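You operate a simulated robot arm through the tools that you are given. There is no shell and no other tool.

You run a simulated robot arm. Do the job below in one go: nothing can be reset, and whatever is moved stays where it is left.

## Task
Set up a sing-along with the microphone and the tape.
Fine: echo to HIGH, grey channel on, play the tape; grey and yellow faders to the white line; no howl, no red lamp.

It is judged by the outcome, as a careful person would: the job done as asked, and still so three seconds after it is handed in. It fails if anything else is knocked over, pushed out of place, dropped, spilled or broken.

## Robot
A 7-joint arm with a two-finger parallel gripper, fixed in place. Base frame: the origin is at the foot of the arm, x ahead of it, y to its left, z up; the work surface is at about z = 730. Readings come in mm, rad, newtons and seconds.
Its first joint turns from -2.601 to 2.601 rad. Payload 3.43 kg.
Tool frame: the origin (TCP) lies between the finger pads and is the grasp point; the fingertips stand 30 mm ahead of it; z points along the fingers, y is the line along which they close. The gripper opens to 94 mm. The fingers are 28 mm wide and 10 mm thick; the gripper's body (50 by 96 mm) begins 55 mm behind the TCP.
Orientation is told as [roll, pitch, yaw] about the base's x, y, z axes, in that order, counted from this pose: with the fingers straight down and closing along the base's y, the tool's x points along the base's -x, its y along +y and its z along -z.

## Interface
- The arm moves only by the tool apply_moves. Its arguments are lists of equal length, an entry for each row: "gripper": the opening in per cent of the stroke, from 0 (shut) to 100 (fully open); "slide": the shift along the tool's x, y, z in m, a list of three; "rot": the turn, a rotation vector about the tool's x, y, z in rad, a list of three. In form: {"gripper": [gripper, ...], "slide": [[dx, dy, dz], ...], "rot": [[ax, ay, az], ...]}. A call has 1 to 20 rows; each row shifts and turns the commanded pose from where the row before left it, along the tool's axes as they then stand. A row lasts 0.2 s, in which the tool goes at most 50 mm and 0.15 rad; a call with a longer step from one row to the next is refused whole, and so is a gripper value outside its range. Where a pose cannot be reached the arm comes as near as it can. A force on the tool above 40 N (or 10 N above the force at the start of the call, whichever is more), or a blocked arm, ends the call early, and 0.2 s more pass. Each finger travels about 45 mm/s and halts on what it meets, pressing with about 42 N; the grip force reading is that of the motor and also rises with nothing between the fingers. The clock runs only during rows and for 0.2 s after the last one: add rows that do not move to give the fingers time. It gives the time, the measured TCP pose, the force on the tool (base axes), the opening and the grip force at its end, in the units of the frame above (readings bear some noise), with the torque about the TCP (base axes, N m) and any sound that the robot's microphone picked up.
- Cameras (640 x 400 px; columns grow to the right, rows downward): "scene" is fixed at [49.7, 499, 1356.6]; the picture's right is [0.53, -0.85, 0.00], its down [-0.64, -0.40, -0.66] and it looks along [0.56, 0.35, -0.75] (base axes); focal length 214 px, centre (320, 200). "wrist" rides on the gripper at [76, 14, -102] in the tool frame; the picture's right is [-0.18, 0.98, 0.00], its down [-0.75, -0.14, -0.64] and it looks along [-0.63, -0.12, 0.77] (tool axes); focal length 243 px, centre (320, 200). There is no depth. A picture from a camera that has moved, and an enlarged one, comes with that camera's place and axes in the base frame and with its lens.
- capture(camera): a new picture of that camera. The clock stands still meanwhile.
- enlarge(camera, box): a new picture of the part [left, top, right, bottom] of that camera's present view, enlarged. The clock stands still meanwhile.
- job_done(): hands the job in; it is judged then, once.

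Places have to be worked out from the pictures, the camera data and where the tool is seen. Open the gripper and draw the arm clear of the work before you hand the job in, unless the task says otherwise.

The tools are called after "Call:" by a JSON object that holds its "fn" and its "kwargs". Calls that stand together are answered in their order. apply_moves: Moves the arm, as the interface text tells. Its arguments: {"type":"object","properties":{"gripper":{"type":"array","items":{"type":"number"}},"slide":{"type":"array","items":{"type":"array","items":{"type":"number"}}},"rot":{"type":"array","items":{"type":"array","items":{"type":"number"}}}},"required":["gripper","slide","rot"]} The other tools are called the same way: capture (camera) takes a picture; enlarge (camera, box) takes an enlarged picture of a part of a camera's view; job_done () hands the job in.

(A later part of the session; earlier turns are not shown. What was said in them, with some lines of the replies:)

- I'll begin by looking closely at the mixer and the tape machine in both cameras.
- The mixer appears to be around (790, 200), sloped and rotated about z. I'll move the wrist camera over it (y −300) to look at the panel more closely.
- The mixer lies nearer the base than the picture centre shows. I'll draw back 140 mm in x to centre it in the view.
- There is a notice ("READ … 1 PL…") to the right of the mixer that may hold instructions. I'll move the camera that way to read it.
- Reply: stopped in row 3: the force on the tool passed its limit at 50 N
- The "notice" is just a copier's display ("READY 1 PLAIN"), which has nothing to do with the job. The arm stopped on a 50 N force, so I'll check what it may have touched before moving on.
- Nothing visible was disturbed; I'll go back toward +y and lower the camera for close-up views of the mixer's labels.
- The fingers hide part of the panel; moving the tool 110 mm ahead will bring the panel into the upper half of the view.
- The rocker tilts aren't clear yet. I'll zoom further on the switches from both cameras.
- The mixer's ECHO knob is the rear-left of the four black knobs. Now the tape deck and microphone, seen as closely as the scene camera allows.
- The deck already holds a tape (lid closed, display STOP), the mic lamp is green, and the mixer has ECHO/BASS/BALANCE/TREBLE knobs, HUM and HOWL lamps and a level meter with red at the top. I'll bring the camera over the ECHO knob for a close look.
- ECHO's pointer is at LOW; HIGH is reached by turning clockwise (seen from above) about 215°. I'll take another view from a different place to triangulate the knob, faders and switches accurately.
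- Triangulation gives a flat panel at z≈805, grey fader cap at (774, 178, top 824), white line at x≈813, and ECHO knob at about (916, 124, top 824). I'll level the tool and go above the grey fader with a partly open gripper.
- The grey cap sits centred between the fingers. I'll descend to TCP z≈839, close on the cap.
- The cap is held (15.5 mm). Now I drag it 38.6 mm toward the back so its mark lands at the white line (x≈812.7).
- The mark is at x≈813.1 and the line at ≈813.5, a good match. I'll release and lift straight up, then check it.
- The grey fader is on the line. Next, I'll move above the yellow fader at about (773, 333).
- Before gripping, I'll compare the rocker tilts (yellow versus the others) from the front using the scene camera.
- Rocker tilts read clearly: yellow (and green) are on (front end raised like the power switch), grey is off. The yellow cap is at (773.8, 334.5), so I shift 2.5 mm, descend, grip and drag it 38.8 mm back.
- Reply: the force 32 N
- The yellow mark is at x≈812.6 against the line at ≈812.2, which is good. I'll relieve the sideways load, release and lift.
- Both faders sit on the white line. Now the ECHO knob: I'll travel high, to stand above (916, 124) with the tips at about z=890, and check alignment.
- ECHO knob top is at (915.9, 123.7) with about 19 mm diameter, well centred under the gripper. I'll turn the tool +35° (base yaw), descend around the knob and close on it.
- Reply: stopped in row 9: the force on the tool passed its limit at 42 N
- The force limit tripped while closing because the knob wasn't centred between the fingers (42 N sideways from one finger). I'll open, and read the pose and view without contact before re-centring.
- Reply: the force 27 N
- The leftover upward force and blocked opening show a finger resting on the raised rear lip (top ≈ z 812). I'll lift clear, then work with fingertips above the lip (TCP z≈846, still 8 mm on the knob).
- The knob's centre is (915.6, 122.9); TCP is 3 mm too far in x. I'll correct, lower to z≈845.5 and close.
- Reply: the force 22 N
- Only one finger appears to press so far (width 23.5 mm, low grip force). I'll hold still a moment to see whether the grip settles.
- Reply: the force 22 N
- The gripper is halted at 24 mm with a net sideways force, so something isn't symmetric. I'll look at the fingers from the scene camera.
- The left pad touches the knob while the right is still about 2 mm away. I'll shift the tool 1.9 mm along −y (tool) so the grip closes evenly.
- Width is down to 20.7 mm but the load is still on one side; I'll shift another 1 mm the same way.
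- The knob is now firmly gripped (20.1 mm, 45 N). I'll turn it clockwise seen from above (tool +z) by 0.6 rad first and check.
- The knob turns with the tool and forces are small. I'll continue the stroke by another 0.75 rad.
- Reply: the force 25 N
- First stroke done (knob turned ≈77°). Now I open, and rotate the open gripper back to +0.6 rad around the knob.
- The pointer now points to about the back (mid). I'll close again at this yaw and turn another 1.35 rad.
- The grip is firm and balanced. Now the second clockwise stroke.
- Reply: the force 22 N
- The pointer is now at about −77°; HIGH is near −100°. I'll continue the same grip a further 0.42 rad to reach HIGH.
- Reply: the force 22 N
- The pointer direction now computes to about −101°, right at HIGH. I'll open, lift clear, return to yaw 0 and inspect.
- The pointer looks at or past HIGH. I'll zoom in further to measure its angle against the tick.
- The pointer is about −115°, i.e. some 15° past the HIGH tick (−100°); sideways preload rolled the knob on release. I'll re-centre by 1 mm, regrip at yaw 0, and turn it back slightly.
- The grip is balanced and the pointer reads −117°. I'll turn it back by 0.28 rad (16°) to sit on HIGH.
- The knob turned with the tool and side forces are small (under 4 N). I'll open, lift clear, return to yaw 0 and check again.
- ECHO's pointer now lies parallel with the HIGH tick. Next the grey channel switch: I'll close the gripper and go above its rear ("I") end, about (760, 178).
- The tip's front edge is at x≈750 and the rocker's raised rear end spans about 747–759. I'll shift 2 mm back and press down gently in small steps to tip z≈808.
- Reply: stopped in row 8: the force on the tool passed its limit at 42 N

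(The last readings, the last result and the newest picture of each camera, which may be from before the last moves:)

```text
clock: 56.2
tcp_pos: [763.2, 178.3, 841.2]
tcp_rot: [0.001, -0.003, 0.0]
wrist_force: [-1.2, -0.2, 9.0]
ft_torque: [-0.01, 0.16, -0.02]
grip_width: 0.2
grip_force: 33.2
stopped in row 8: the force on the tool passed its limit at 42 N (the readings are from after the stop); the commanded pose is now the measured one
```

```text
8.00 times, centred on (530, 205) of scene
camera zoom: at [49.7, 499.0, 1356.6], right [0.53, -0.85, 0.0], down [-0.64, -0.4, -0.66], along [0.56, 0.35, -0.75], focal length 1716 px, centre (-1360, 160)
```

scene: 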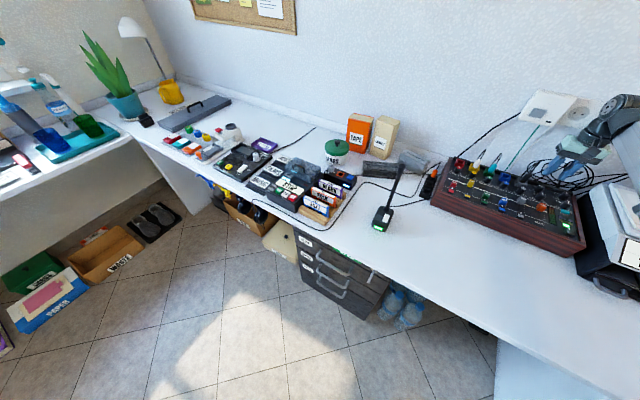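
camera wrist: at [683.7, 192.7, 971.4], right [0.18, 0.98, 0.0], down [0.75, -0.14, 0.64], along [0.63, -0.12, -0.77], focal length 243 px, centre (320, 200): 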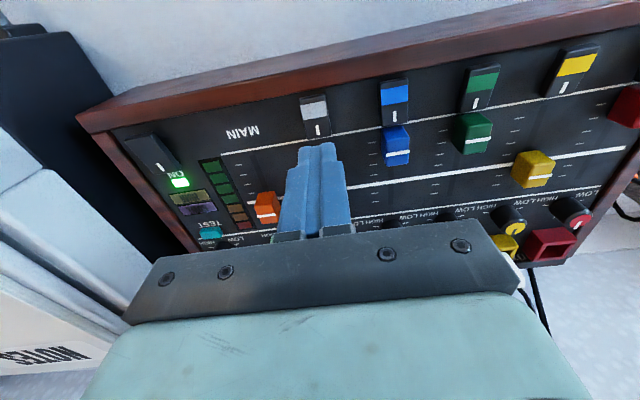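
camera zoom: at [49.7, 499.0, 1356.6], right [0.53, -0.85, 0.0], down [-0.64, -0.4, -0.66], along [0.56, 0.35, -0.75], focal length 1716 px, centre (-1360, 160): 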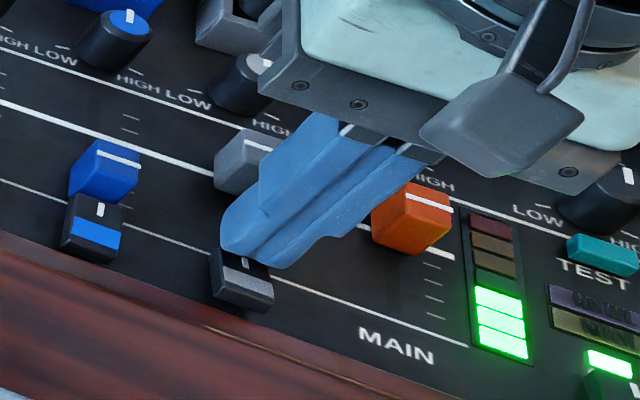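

The rocker flipped (front end now raised) and three green meter segments lit, with no HOWL or red. I'll lift off and verify that it stays on.

Call:
{"fn": "apply_moves", "kwargs": {"gripper": [0, 0, 0, 0, 0], "slide": [[0, 0, -0.02], [0, 0, -0.03], [0, 0, -0.03], [0, 0, 0], [0, 0, 0]], "rot": [[0, 0, 0], [0, 0, 0], [0, 0, 0], [0, 0, 0], [0, 0, 0]]}}

Call:
{"fn": "enlarge", "kwargs": {"camera": "wrist", "box": [120, 0, 440, 200]}}

Call:
{"fn": "enlarge", "kwargs": {"camera": "scene", "box": [430, 150, 590, 250]}}

Call:
{"fn": "enlarge", "kwargs": {"camera": "scene", "box": [250, 145, 410, 245]}}

```text
clock: 57.4
tcp_pos: [763.0, 179.0, 919.9]
tcp_rot: [-0.002, -0.002, 0.002]
wrist_force: [1.5, -0.1, -0.4]
ft_torque: [0.04, 0.0, -0.01]
grip_width: 0.0
grip_force: 33.3
```

```text
2.00 times, centred on (280, 100) of wrist
camera zoom: at [686.1, 193.0, 1023.2], right [0.18, 0.98, 0.0], down [0.75, -0.14, 0.64], along [0.63, -0.12, -0.77], focal length 485 px, centre (400, 400)
```

zoom: 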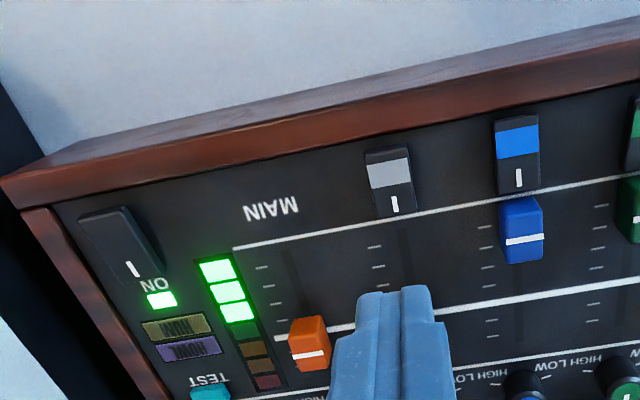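

```text
4.00 times, centred on (510, 200) of scene
camera zoom: at [49.7, 499.0, 1356.6], right [0.53, -0.85, 0.0], down [-0.64, -0.4, -0.66], along [0.56, 0.35, -0.75], focal length 858 px, centre (-440, 200)
```

zoom: 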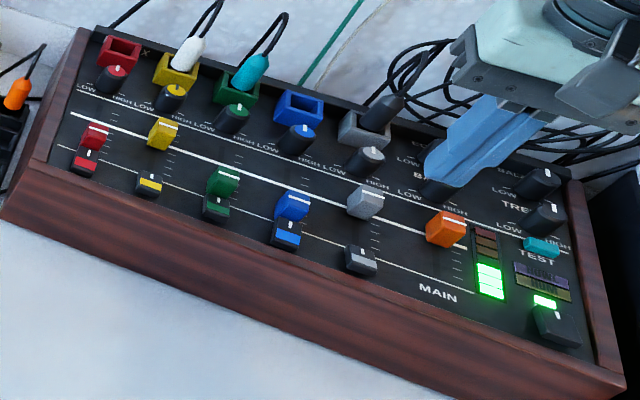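

```text
4.00 times, centred on (330, 195) of scene
camera zoom: at [49.7, 499.0, 1356.6], right [0.53, -0.85, 0.0], down [-0.64, -0.4, -0.66], along [0.56, 0.35, -0.75], focal length 858 px, centre (280, 220)
```

zoom: 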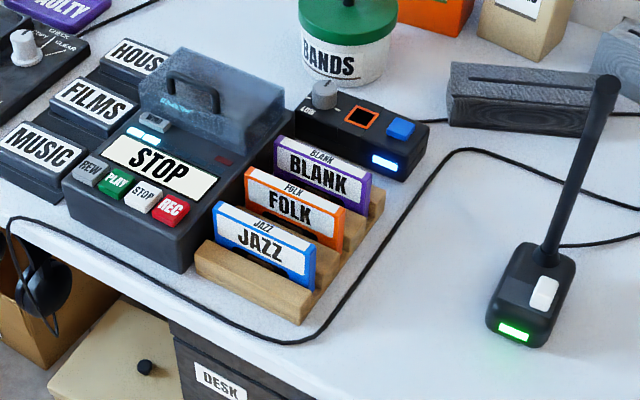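

The grey channel is on, the meter shows only green, and HOWL is dark. Now the tape deck: I'll rise to z≈1090 and swing toward it, staying above the mic's gooseneck.

Call:
{"fn": "apply_moves", "kwargs": {"gripper": [0, 0, 0, 0, 0, 0, 0, 0, 0, 0, 0, 0, 0], "slide": [[0, 0, -0.042], [0, 0, -0.043], [0, 0, -0.043], [0, 0, -0.042], [0.009, 0.0387, 0], [0.009, 0.0387, 0], [0.009, 0.0387, 0], [0.009, 0.0387, 0], [0.009, 0.0387, 0], [0.009, 0.0387, 0], [0.009, 0.0387, 0], [0, 0, 0], [0, 0, 0]], "rot": [[0, 0, 0], [0, 0, 0], [0, 0, 0], [0, 0, 0], [0, 0, 0], [0, 0, 0], [0, 0, 0], [0, 0, 0], [0, 0, 0], [0, 0, 0], [0, 0, 0], [0, 0, 0], [0, 0, 0]]}}

Call:
{"fn": "capture", "kwargs": {"camera": "wrist"}}

Call:
{"fn": "capture", "kwargs": {"camera": "scene"}}

```text
clock: 60.2
tcp_pos: [698.9, 448.1, 1090.7]
tcp_rot: [0.001, -0.002, 0.001]
wrist_force: [0.2, -0.3, -0.4]
ft_torque: [0.01, 0.01, -0.05]
grip_width: 0.0
grip_force: 32.8
```

```text
taken
camera wrist: at [622.7, 463.6, 1192.4], right [0.18, 0.98, 0.0], down [0.75, -0.14, 0.64], along [0.63, -0.12, -0.77], focal length 243 px, centre (320, 200)
```

wrist: 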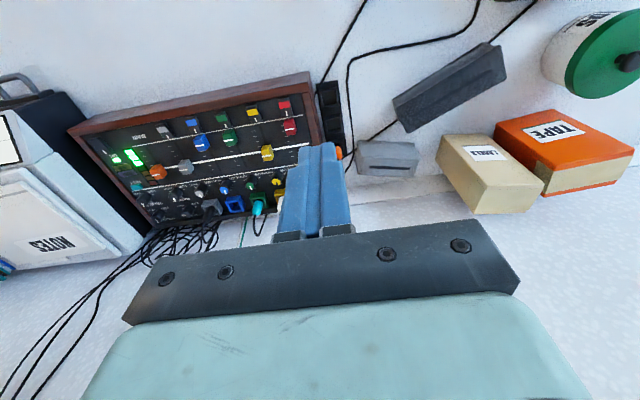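

```text
taken
```

scene: 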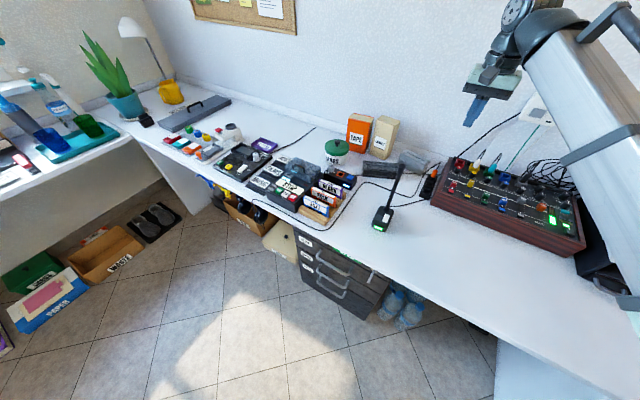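

All clear so far. I'll continue toward the deck at the same height.

Call:
{"fn": "apply_moves", "kwargs": {"gripper": [0, 0, 0, 0, 0, 0, 0, 0, 0, 0, 0], "slide": [[0.028, 0.034, 0], [0.028, 0.034, 0], [0.028, 0.034, 0], [0.028, 0.034, 0], [0.028, 0.034, 0], [0.035, 0.03, 0], [0.035, 0.03, 0], [0.035, 0.03, 0], [0.035, 0.03, 0], [0, 0, 0], [0, 0, 0]], "rot": [[0, 0, 0], [0, 0, 0], [0, 0, 0], [0, 0, 0], [0, 0, 0], [0, 0, 0], [0, 0, 0], [0, 0, 0], [0, 0, 0], [0, 0, 0], [0, 0, 0]]}}

Call:
{"fn": "capture", "kwargs": {"camera": "wrist"}}

Call:
{"fn": "capture", "kwargs": {"camera": "scene"}}

```text
clock: 62.6
tcp_pos: [418.6, 737.6, 1089.5]
tcp_rot: [0.001, 0.0, -0.001]
wrist_force: [-0.1, 0.3, -0.4]
ft_torque: [0.02, -0.03, -0.02]
grip_width: 0.0
grip_force: 33.1
```

```text
taken
camera wrist: at [342.1, 752.2, 1192.4], right [0.18, 0.98, 0.0], down [0.75, -0.14, 0.64], along [0.63, -0.12, -0.77], focal length 243 px, centre (320, 200)
```

wrist: 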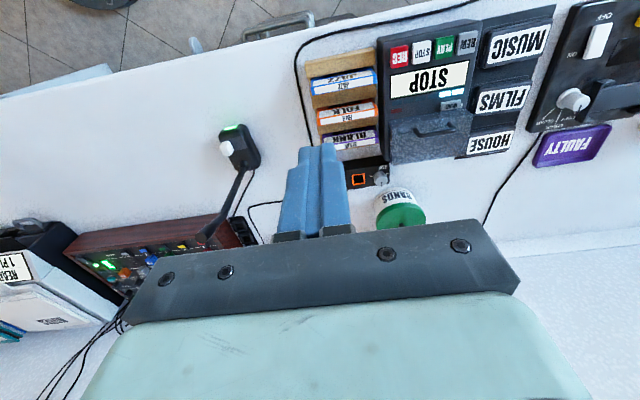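

```text
taken
```

scene: 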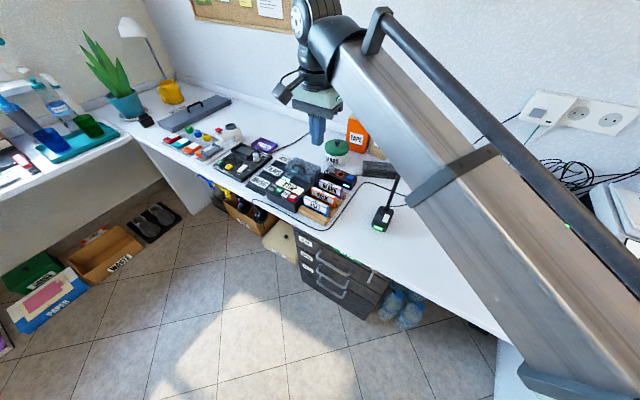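

The deck is in view. I'll zoom on its buttons to fix PLAY's position and the button shapes.

Call:
{"fn": "enlarge", "kwargs": {"camera": "wrist", "box": [370, 10, 530, 110]}}

Call:
{"fn": "enlarge", "kwargs": {"camera": "scene", "box": [260, 170, 310, 202]}}

Call:
{"fn": "enlarge", "kwargs": {"camera": "wrist", "box": [300, 100, 500, 225]}}

```text
4.00 times, centred on (450, 60) of wrist
camera zoom: at [342.1, 752.2, 1192.4], right [0.18, 0.98, 0.0], down [0.75, -0.14, 0.64], along [0.63, -0.12, -0.77], focal length 970 px, centre (-200, 760)
```

zoom: 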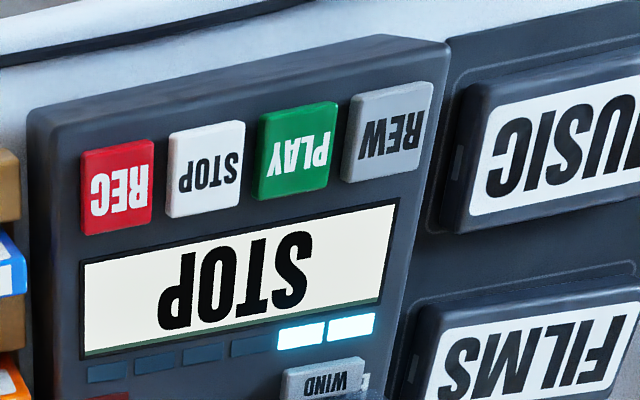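

```text
12.50 times, centred on (285, 186) of scene
camera zoom: at [49.7, 499.0, 1356.6], right [0.53, -0.85, 0.0], down [-0.64, -0.4, -0.66], along [0.56, 0.35, -0.75], focal length 2681 px, centre (758, 375)
```

zoom: 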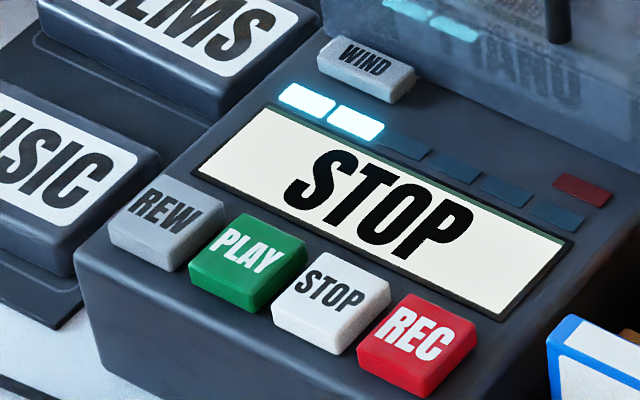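

```text
3.20 times, centred on (400, 162) of wrist
camera zoom: at [342.1, 752.2, 1192.4], right [0.18, 0.98, 0.0], down [0.75, -0.14, 0.64], along [0.63, -0.12, -0.77], focal length 776 px, centre (64, 320)
```

zoom: 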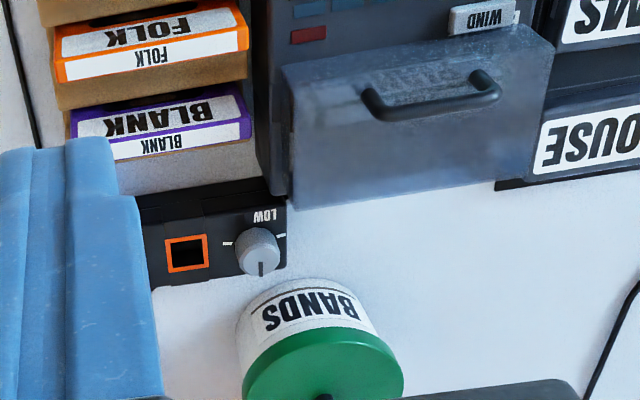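

PLAY is at about (426, 909, top 801), ~26 mm wide with 5 mm gaps, a radius of ~1004 mm. I'll try moving above it with the tool vertical, at TCP z≈950, and see whether it can be reached.

Call:
{"fn": "apply_moves", "kwargs": {"gripper": [0, 0, 0, 0, 0, 0, 0, 0], "slide": [[-0.001, 0.04, 0], [-0.002, 0.04, 0.02], [-0.002, 0.035, 0.03], [-0.0024, 0.035, 0.03], [0, 0.022, 0.03], [0, 0, 0.03], [0, 0, 0], [0, 0, 0]], "rot": [[0, 0, 0], [0, 0, 0], [0, 0, 0], [0, 0, 0], [0, 0, 0], [0, 0, 0], [0, 0, 0], [0, 0, 0]]}}

Call:
{"fn": "capture", "kwargs": {"camera": "wrist"}}

Call:
{"fn": "capture", "kwargs": {"camera": "scene"}}

```text
clock: 64.4
tcp_pos: [426.2, 911.2, 949.7]
tcp_rot: [0.003, -0.003, 0.002]
wrist_force: [0.1, -0.2, -0.2]
ft_torque: [0.0, -0.01, -0.01]
grip_width: 0.0
grip_force: 32.4
```

```text
taken
camera wrist: at [348.5, 925.9, 1052.8], right [0.18, 0.98, 0.0], down [0.75, -0.14, 0.64], along [0.63, -0.12, -0.77], focal length 243 px, centre (320, 200)
```

wrist: 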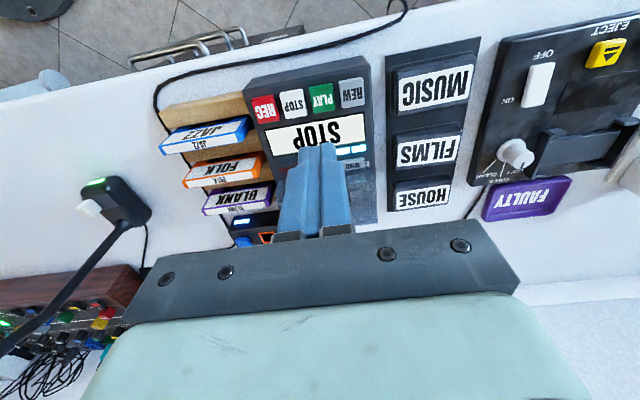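

```text
taken
```

scene: 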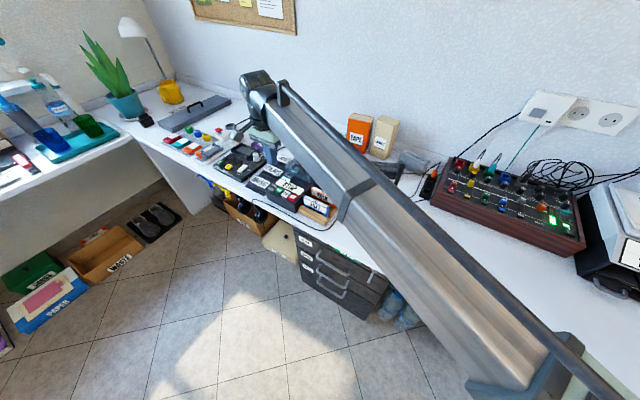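

The arm reaches it vertically. I'll zoom in to refine PLAY's location from here before descending.

Call:
{"fn": "enlarge", "kwargs": {"camera": "wrist", "box": [240, 70, 400, 170]}}

```text
4.00 times, centred on (320, 120) of wrist
camera zoom: at [348.5, 925.9, 1052.8], right [0.18, 0.98, 0.0], down [0.75, -0.14, 0.64], along [0.63, -0.12, -0.77], focal length 970 px, centre (320, 520)
```

zoom: 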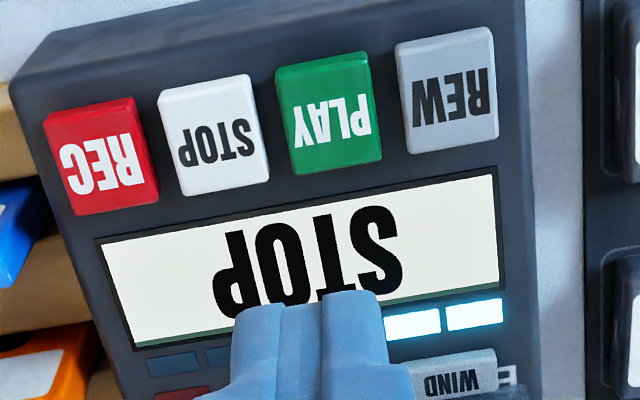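

PLAY's centre is about (426.5, 912.5, 800). I'll descend to just above it (tip ≈ z 812) and check again.

Call:
{"fn": "apply_moves", "kwargs": {"gripper": [0, 0, 0, 0, 0, 0, 0], "slide": [[0, 0.0012, 0.03], [0, 0, 0.03], [0, 0, 0.025], [0, 0, 0.015], [0, 0, 0.008], [0, 0, 0], [0, 0, 0]], "rot": [[0, 0, 0], [0, 0, 0], [0, 0, 0], [0, 0, 0], [0, 0, 0], [0, 0, 0], [0, 0, 0]]}}

Call:
{"fn": "enlarge", "kwargs": {"camera": "wrist", "box": [240, 90, 400, 190]}}

Call:
{"fn": "capture", "kwargs": {"camera": "wrist"}}

```text
clock: 66.0
tcp_pos: [427.7, 913.6, 842.6]
tcp_rot: [0.001, -0.002, 0.003]
wrist_force: [-1.0, 0.0, -0.5]
ft_torque: [0.01, 0.01, 0.01]
grip_width: 0.0
grip_force: 32.7
```

```text
4.00 times, centred on (320, 140) of wrist
camera zoom: at [350.3, 927.2, 944.8], right [0.18, 0.98, 0.0], down [0.75, -0.14, 0.64], along [0.63, -0.12, -0.77], focal length 970 px, centre (320, 440)
```

zoom: 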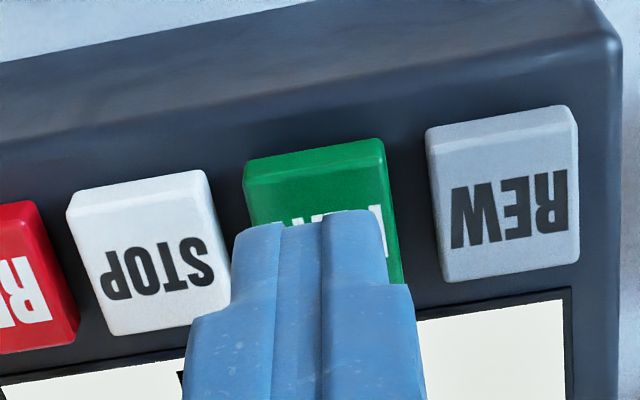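

```text
taken
camera wrist: at [350.3, 927.2, 944.8], right [0.18, 0.98, 0.0], down [0.75, -0.14, 0.64], along [0.63, -0.12, -0.77], focal length 243 px, centre (320, 200)
```

wrist: 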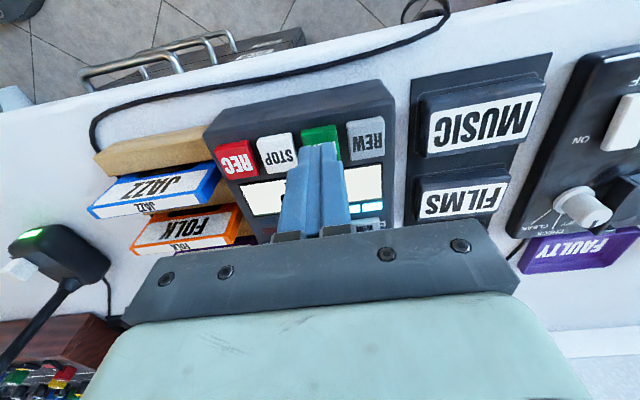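

The tip is squarely over PLAY with clearance to STOP and REW. I'll nudge 1 mm and press down in small steps.

Call:
{"fn": "apply_moves", "kwargs": {"gripper": [0, 0, 0, 0, 0, 0, 0], "slide": [[0.001, 0.001, 0.005], [0, 0, 0.004], [0, 0, 0.002], [0, 0, 0.002], [0, 0, 0.002], [0, 0, 0.0015], [0, 0, 0]], "rot": [[0, 0, 0], [0, 0, 0], [0, 0, 0], [0, 0, 0], [0, 0, 0], [0, 0, 0], [0, 0, 0]]}}

Call:
{"fn": "enlarge", "kwargs": {"camera": "wrist", "box": [200, 60, 440, 210]}}

Call:
{"fn": "enlarge", "kwargs": {"camera": "scene", "box": [490, 170, 590, 240]}}

```text
clock: 67.6
tcp_pos: [427.2, 913.2, 826.0]
tcp_rot: [0.001, -0.003, 0.003]
wrist_force: [0.5, 0.2, 0.7]
ft_torque: [-0.02, 0.0, -0.01]
grip_width: 0.0
grip_force: 33.5
```

```text
2.67 times, centred on (320, 135) of wrist
camera zoom: at [349.4, 927.8, 928.1], right [0.18, 0.98, 0.0], down [0.75, -0.14, 0.64], along [0.63, -0.12, -0.77], focal length 647 px, centre (320, 373)
```

zoom: 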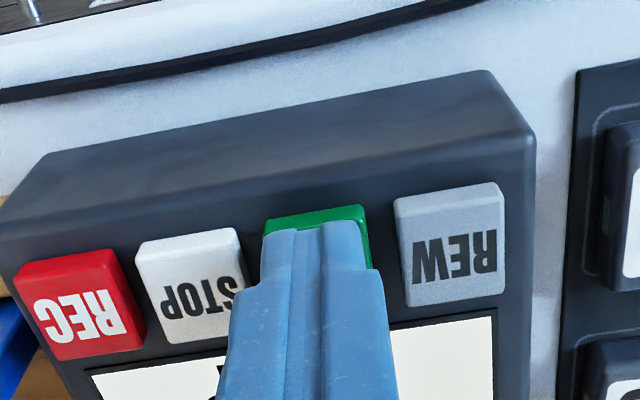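

```text
5.71 times, centred on (540, 205) of scene
camera zoom: at [49.7, 499.0, 1356.6], right [0.53, -0.85, 0.0], down [-0.64, -0.4, -0.66], along [0.56, 0.35, -0.75], focal length 1226 px, centre (-937, 171)
```

zoom: 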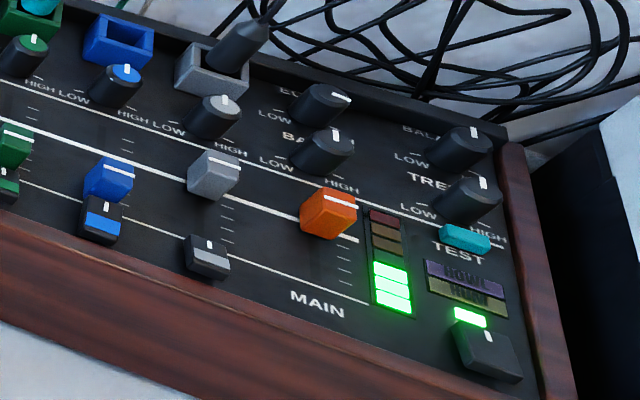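

No contact yet (tip ≈796). I'll keep lowering in 1.5–2 mm steps.

Call:
{"fn": "apply_moves", "kwargs": {"gripper": [0, 0, 0, 0, 0], "slide": [[0, 0, 0.002], [0, 0, 0.002], [0, 0, 0.0015], [0, 0, 0.0015], [0, 0, 0]], "rot": [[0, 0, 0], [0, 0, 0], [0, 0, 0], [0, 0, 0], [0, 0, 0]]}}

Call:
{"fn": "enlarge", "kwargs": {"camera": "wrist", "box": [200, 60, 440, 210]}}

```text
clock: 68.8
tcp_pos: [427.3, 912.9, 819.0]
tcp_rot: [0.002, -0.003, 0.001]
wrist_force: [0.9, 3.3, 16.7]
ft_torque: [0.12, -0.01, 0.0]
grip_width: 0.0
grip_force: 32.9
heard: click
```

```text
2.67 times, centred on (320, 135) of wrist
camera zoom: at [349.3, 927.6, 921.6], right [0.18, 0.98, 0.0], down [0.75, -0.14, 0.64], along [0.63, -0.12, -0.77], focal length 647 px, centre (320, 373)
```

zoom: 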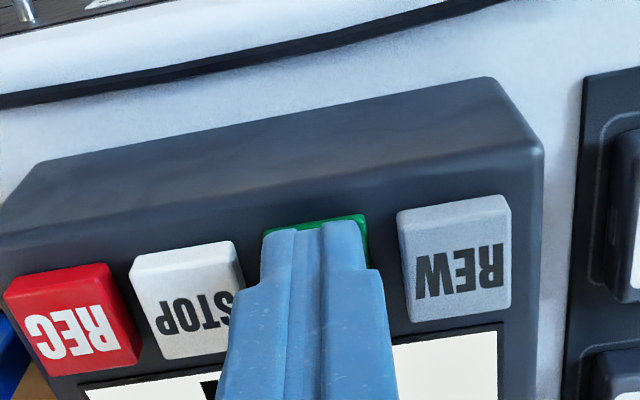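

A "click" was heard at 16.7 N. I'll lift straight up and look at the display and the mixer's meter.

Call:
{"fn": "apply_moves", "kwargs": {"gripper": [0, 0, 0, 0, 0, 0], "slide": [[0, 0, -0.02], [0, 0, -0.04], [0, 0, -0.045], [0, 0, -0.045], [0, 0, 0], [0, 0, 0]], "rot": [[0, 0, 0], [0, 0, 0], [0, 0, 0], [0, 0, 0], [0, 0, 0], [0, 0, 0]]}}

Call:
{"fn": "enlarge", "kwargs": {"camera": "wrist", "box": [220, 60, 460, 210]}}

Call:
{"fn": "enlarge", "kwargs": {"camera": "scene", "box": [490, 170, 590, 240]}}

```text
clock: 70.2
tcp_pos: [426.1, 912.8, 967.8]
tcp_rot: [0.0, -0.002, 0.002]
wrist_force: [0.0, 0.0, -0.2]
ft_torque: [-0.01, 0.02, 0.01]
grip_width: 0.0
grip_force: 32.5
```

```text
2.67 times, centred on (340, 135) of wrist
camera zoom: at [349.0, 927.3, 1070.7], right [0.18, 0.98, 0.0], down [0.75, -0.14, 0.64], along [0.63, -0.12, -0.77], focal length 647 px, centre (267, 373)
```

zoom: 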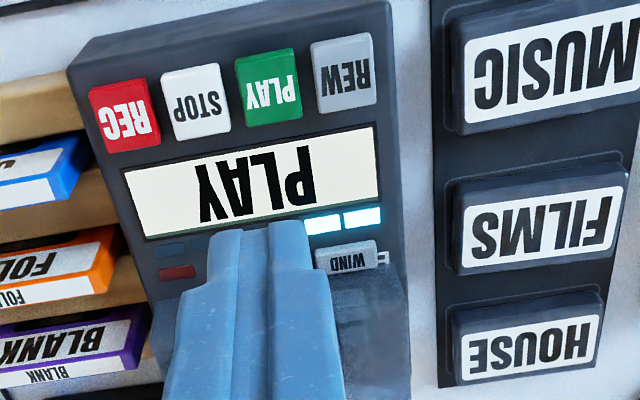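

```text
5.71 times, centred on (540, 205) of scene
camera zoom: at [49.7, 499.0, 1356.6], right [0.53, -0.85, 0.0], down [-0.64, -0.4, -0.66], along [0.56, 0.35, -0.75], focal length 1226 px, centre (-937, 171)
```

zoom: 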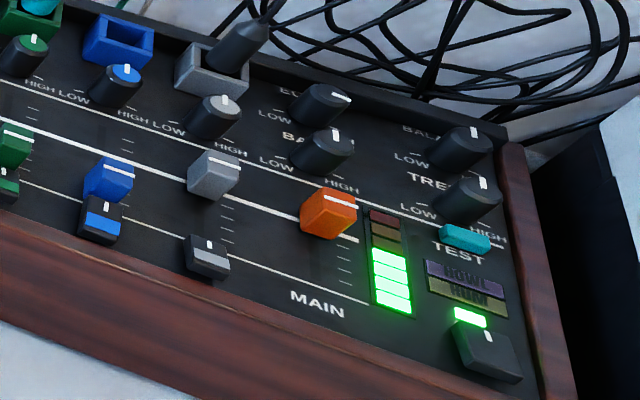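

The display reads PLAY and the meter rose to four green segments, with HOWL and red dark. I'll draw the arm clear upward and inward, open the gripper, and watch for howl or red for a while.

Call:
{"fn": "apply_moves", "kwargs": {"gripper": [0, 0, 0, 0, 0, 0, 0, 20, 60, 100, 100, 100, 100, 100, 100], "slide": [[0, -0.01, -0.04], [0, -0.02, -0.04], [0, -0.03, -0.04], [0, -0.04, -0.01], [0, -0.04, 0], [-0.02, -0.03, 0], [-0.03, -0.03, 0], [-0.035, -0.03, 0], [-0.035, -0.03, 0], [-0.028, -0.034, 0], [-0.028, -0.034, 0], [-0.028, -0.034, 0], [0, 0, 0], [0, 0, 0], [0, 0, 0]], "rot": [[0, 0, 0], [0, 0, 0], [0, 0, 0], [0, 0, 0], [0, 0, 0], [0, 0, 0], [0, 0, 0], [0, 0, 0], [0, 0, 0], [0, 0, 0], [0, 0, 0], [0, 0, 0], [0, 0, 0], [0, 0, 0], [0, 0, 0]]}}

Call:
{"fn": "capture", "kwargs": {"camera": "scene"}}

Call:
{"fn": "enlarge", "kwargs": {"camera": "scene", "box": [430, 150, 590, 250]}}

Call:
{"fn": "enlarge", "kwargs": {"camera": "scene", "box": [255, 150, 335, 200]}}

```text
clock: 73.4
tcp_pos: [628.3, 551.2, 1098.0]
tcp_rot: [0.0, -0.002, 0.0]
wrist_force: [0.9, -0.2, 0.8]
ft_torque: [0.01, 0.0, -0.01]
grip_width: 94.1
grip_force: 0.1
```

```text
taken
```

scene: 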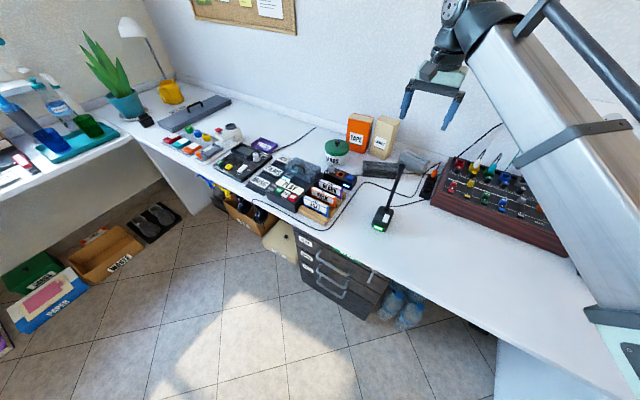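

```text
4.00 times, centred on (510, 200) of scene
camera zoom: at [49.7, 499.0, 1356.6], right [0.53, -0.85, 0.0], down [-0.64, -0.4, -0.66], along [0.56, 0.35, -0.75], focal length 858 px, centre (-440, 200)
```

zoom: 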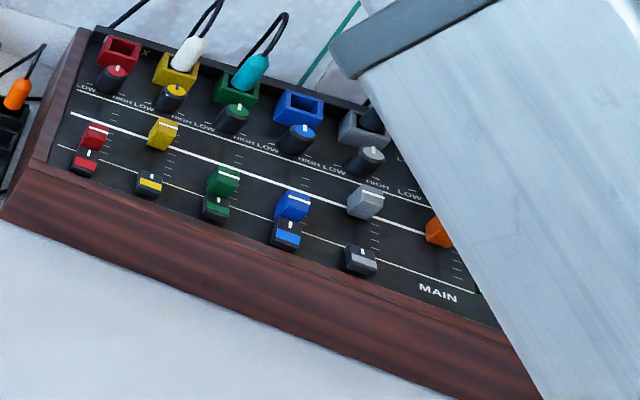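

```text
8.00 times, centred on (295, 175) of scene
camera zoom: at [49.7, 499.0, 1356.6], right [0.53, -0.85, 0.0], down [-0.64, -0.4, -0.66], along [0.56, 0.35, -0.75], focal length 1716 px, centre (520, 400)
```

zoom: 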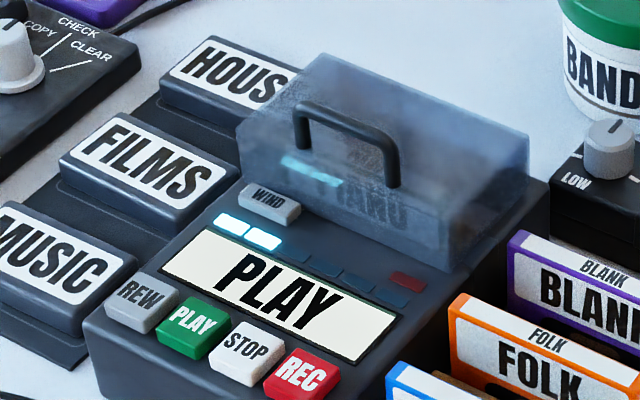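

PLAY is still showing. The arm blocks the meter from the scene camera, so I'll go to the starting pose, where the wrist camera sees the mixer, and wait a few seconds.

Call:
{"fn": "apply_moves", "kwargs": {"gripper": [100, 100, 100, 100, 100, 100, 100, 100, 100, 100, 100], "slide": [[-0.04, -0.002, -0.003], [-0.04, -0.002, -0.003], [-0.04, -0.002, -0.003], [-0.04, -0.001, -0.003], [-0.037, -0.001, -0.002], [0, 0, 0], [0, 0, 0], [0, 0, 0], [0, 0, 0], [0, 0, 0], [0, 0, 0]], "rot": [[0, 0, 0], [0, 0, 0], [0, 0, 0], [0, 0, 0], [0, 0, 0], [0, 0, 0], [0, 0, 0], [0, 0, 0], [0, 0, 0], [0, 0, 0], [0, 0, 0]]}}

Call:
{"fn": "enlarge", "kwargs": {"camera": "wrist", "box": [0, 0, 300, 200]}}

Call:
{"fn": "enlarge", "kwargs": {"camera": "wrist", "box": [0, 60, 160, 160]}}

Call:
{"fn": "enlarge", "kwargs": {"camera": "wrist", "box": [60, 20, 220, 120]}}

Call:
{"fn": "capture", "kwargs": {"camera": "scene"}}

```text
clock: 75.8
tcp_pos: [826.8, 542.7, 1111.9]
tcp_rot: [0.0, -0.002, 0.003]
wrist_force: [0.5, -0.1, 0.8]
ft_torque: [-0.02, -0.01, 0.01]
grip_width: 94.1
grip_force: 0.0
```

```text
2.00 times, centred on (150, 100) of wrist
camera zoom: at [749.4, 557.5, 1216.1], right [0.18, 0.98, 0.0], down [0.75, -0.14, 0.64], along [0.63, -0.12, -0.77], focal length 485 px, centre (660, 400)
```

zoom: 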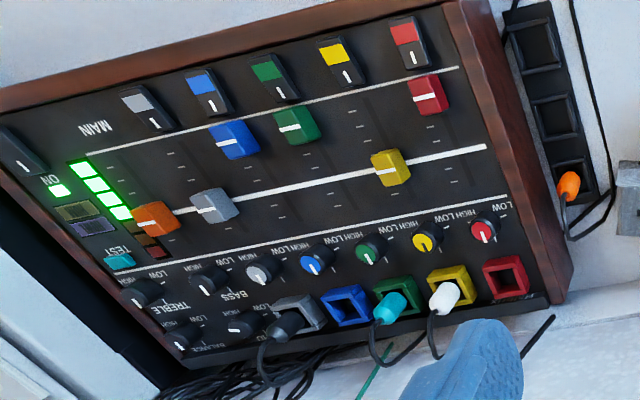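

```text
4.00 times, centred on (80, 110) of wrist
camera zoom: at [749.4, 557.5, 1216.1], right [0.18, 0.98, 0.0], down [0.75, -0.14, 0.64], along [0.63, -0.12, -0.77], focal length 970 px, centre (1280, 560)
```

zoom: 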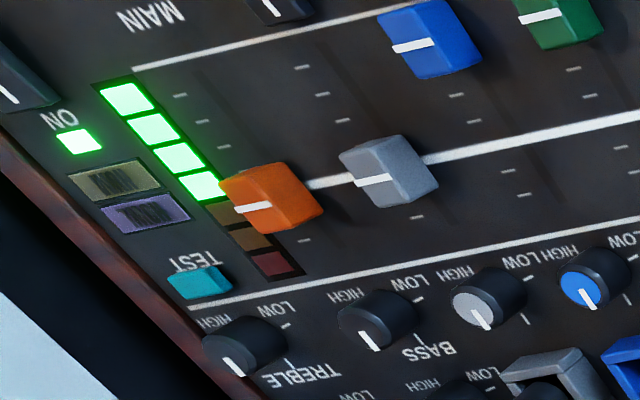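

```text
4.00 times, centred on (140, 70) of wrist
camera zoom: at [749.4, 557.5, 1216.1], right [0.18, 0.98, 0.0], down [0.75, -0.14, 0.64], along [0.63, -0.12, -0.77], focal length 970 px, centre (1040, 720)
```

zoom: 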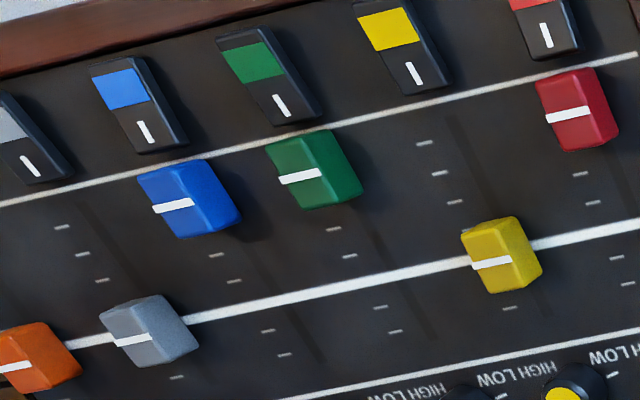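

```text
taken
```

scene: 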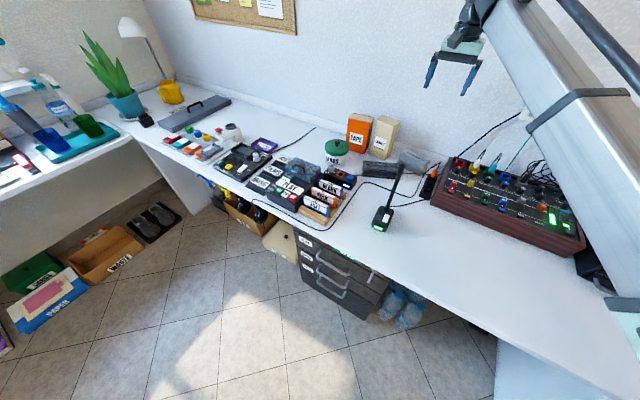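

Everything holds: grey mark at x≈812.8, yellow at ≈812.5, line at ≈812.1; ECHO is at HIGH, with four green segments and no HOWL or red. I'll wait about three more seconds to confirm it is stable.

Call:
{"fn": "apply_moves", "kwargs": {"gripper": [100, 100, 100, 100, 100, 100, 100, 100, 100, 100, 100, 100, 100, 100, 100, 100], "slide": [[0, 0, 0], [0, 0, 0], [0, 0, 0], [0, 0, 0], [0, 0, 0], [0, 0, 0], [0, 0, 0], [0, 0, 0], [0, 0, 0], [0, 0, 0], [0, 0, 0], [0, 0, 0], [0, 0, 0], [0, 0, 0], [0, 0, 0], [0, 0, 0]], "rot": [[0, 0, 0], [0, 0, 0], [0, 0, 0], [0, 0, 0], [0, 0, 0], [0, 0, 0], [0, 0, 0], [0, 0, 0], [0, 0, 0], [0, 0, 0], [0, 0, 0], [0, 0, 0], [0, 0, 0], [0, 0, 0], [0, 0, 0], [0, 0, 0]]}}

Call:
{"fn": "enlarge", "kwargs": {"camera": "wrist", "box": [0, 0, 300, 200]}}

Call:
{"fn": "enlarge", "kwargs": {"camera": "scene", "box": [250, 145, 410, 245]}}

Call:
{"fn": "enlarge", "kwargs": {"camera": "wrist", "box": [60, 100, 180, 175]}}

```text
clock: 79.2
tcp_pos: [826.5, 541.7, 1113.0]
tcp_rot: [0.0, -0.002, 0.002]
wrist_force: [0.4, -0.1, 0.2]
ft_torque: [0.01, 0.02, -0.02]
grip_width: 93.8
grip_force: 0.0
```

```text
2.00 times, centred on (150, 100) of wrist
camera zoom: at [749.4, 557.5, 1216.1], right [0.18, 0.98, 0.0], down [0.75, -0.14, 0.64], along [0.63, -0.12, -0.77], focal length 485 px, centre (660, 400)
```

zoom: 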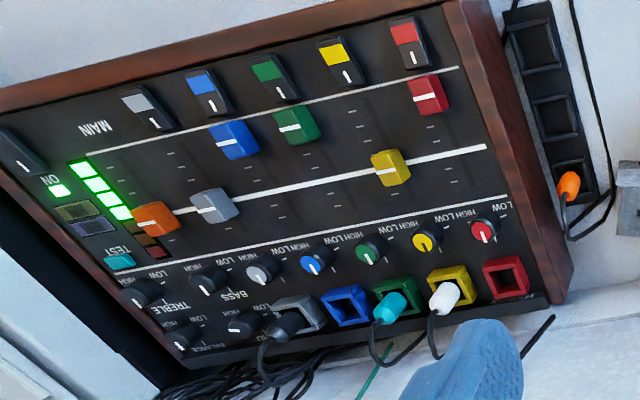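

```text
4.00 times, centred on (330, 195) of scene
camera zoom: at [49.7, 499.0, 1356.6], right [0.53, -0.85, 0.0], down [-0.64, -0.4, -0.66], along [0.56, 0.35, -0.75], focal length 858 px, centre (280, 220)
```

zoom: 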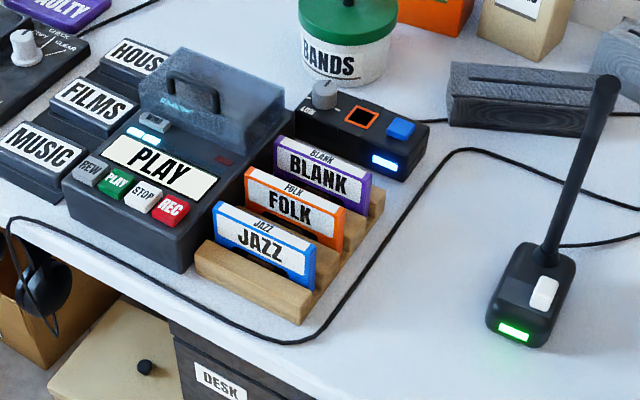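

```text
5.33 times, centred on (120, 138) of wrist
camera zoom: at [749.4, 557.5, 1216.1], right [0.18, 0.98, 0.0], down [0.75, -0.14, 0.64], along [0.63, -0.12, -0.77], focal length 1294 px, centre (1387, 533)
```

zoom: 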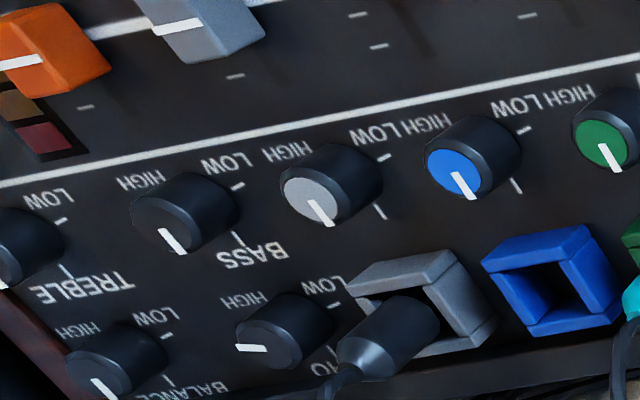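

After three more seconds nothing has changed. The tape is playing, ECHO is at HIGH, grey is on, and both faders are on the line. The mic lamp is green, the meter shows only green, and there is no howl. The gripper is open and the arm is clear, so I'm handing in.

Call:
{"fn": "job_done", "kwargs": {}}

```text
The job is handed in.
```

The sing-along is set up, and I've handed the job in. I watched it for a few seconds first, and nothing changed:

- **Echo:** the knob points at the HIGH mark. I overshot it by about 15° at first and turned it back.
- **Grey channel:** it is switched on, and the microphone's lamp is green.
- **Tape:** the deck's display reads PLAY. It is playing the tape that was already loaded. I couldn't hear any music, but the mixer's level meter rose when I pressed PLAY.
- **Faders:** grey and yellow are both within about 1 mm of the white line.
- **Howl and red lamp:** the HOWL lamp stayed dark and no howl was heard. The meter shows four green segments and no red.

The arm met two unplanned contacts:

- **Near the copier:** early on, well above the desk and right of the mixer, the arm stopped on a 50 N force. I never found out what it touched, and saw nothing out of place in the pictures afterwards.
- **On the mixer:** a fingertip briefly rested on the mixer's rear lip while I was reaching the echo knob.

The gripper is open, and the arm is back at its starting pose, clear of the work.
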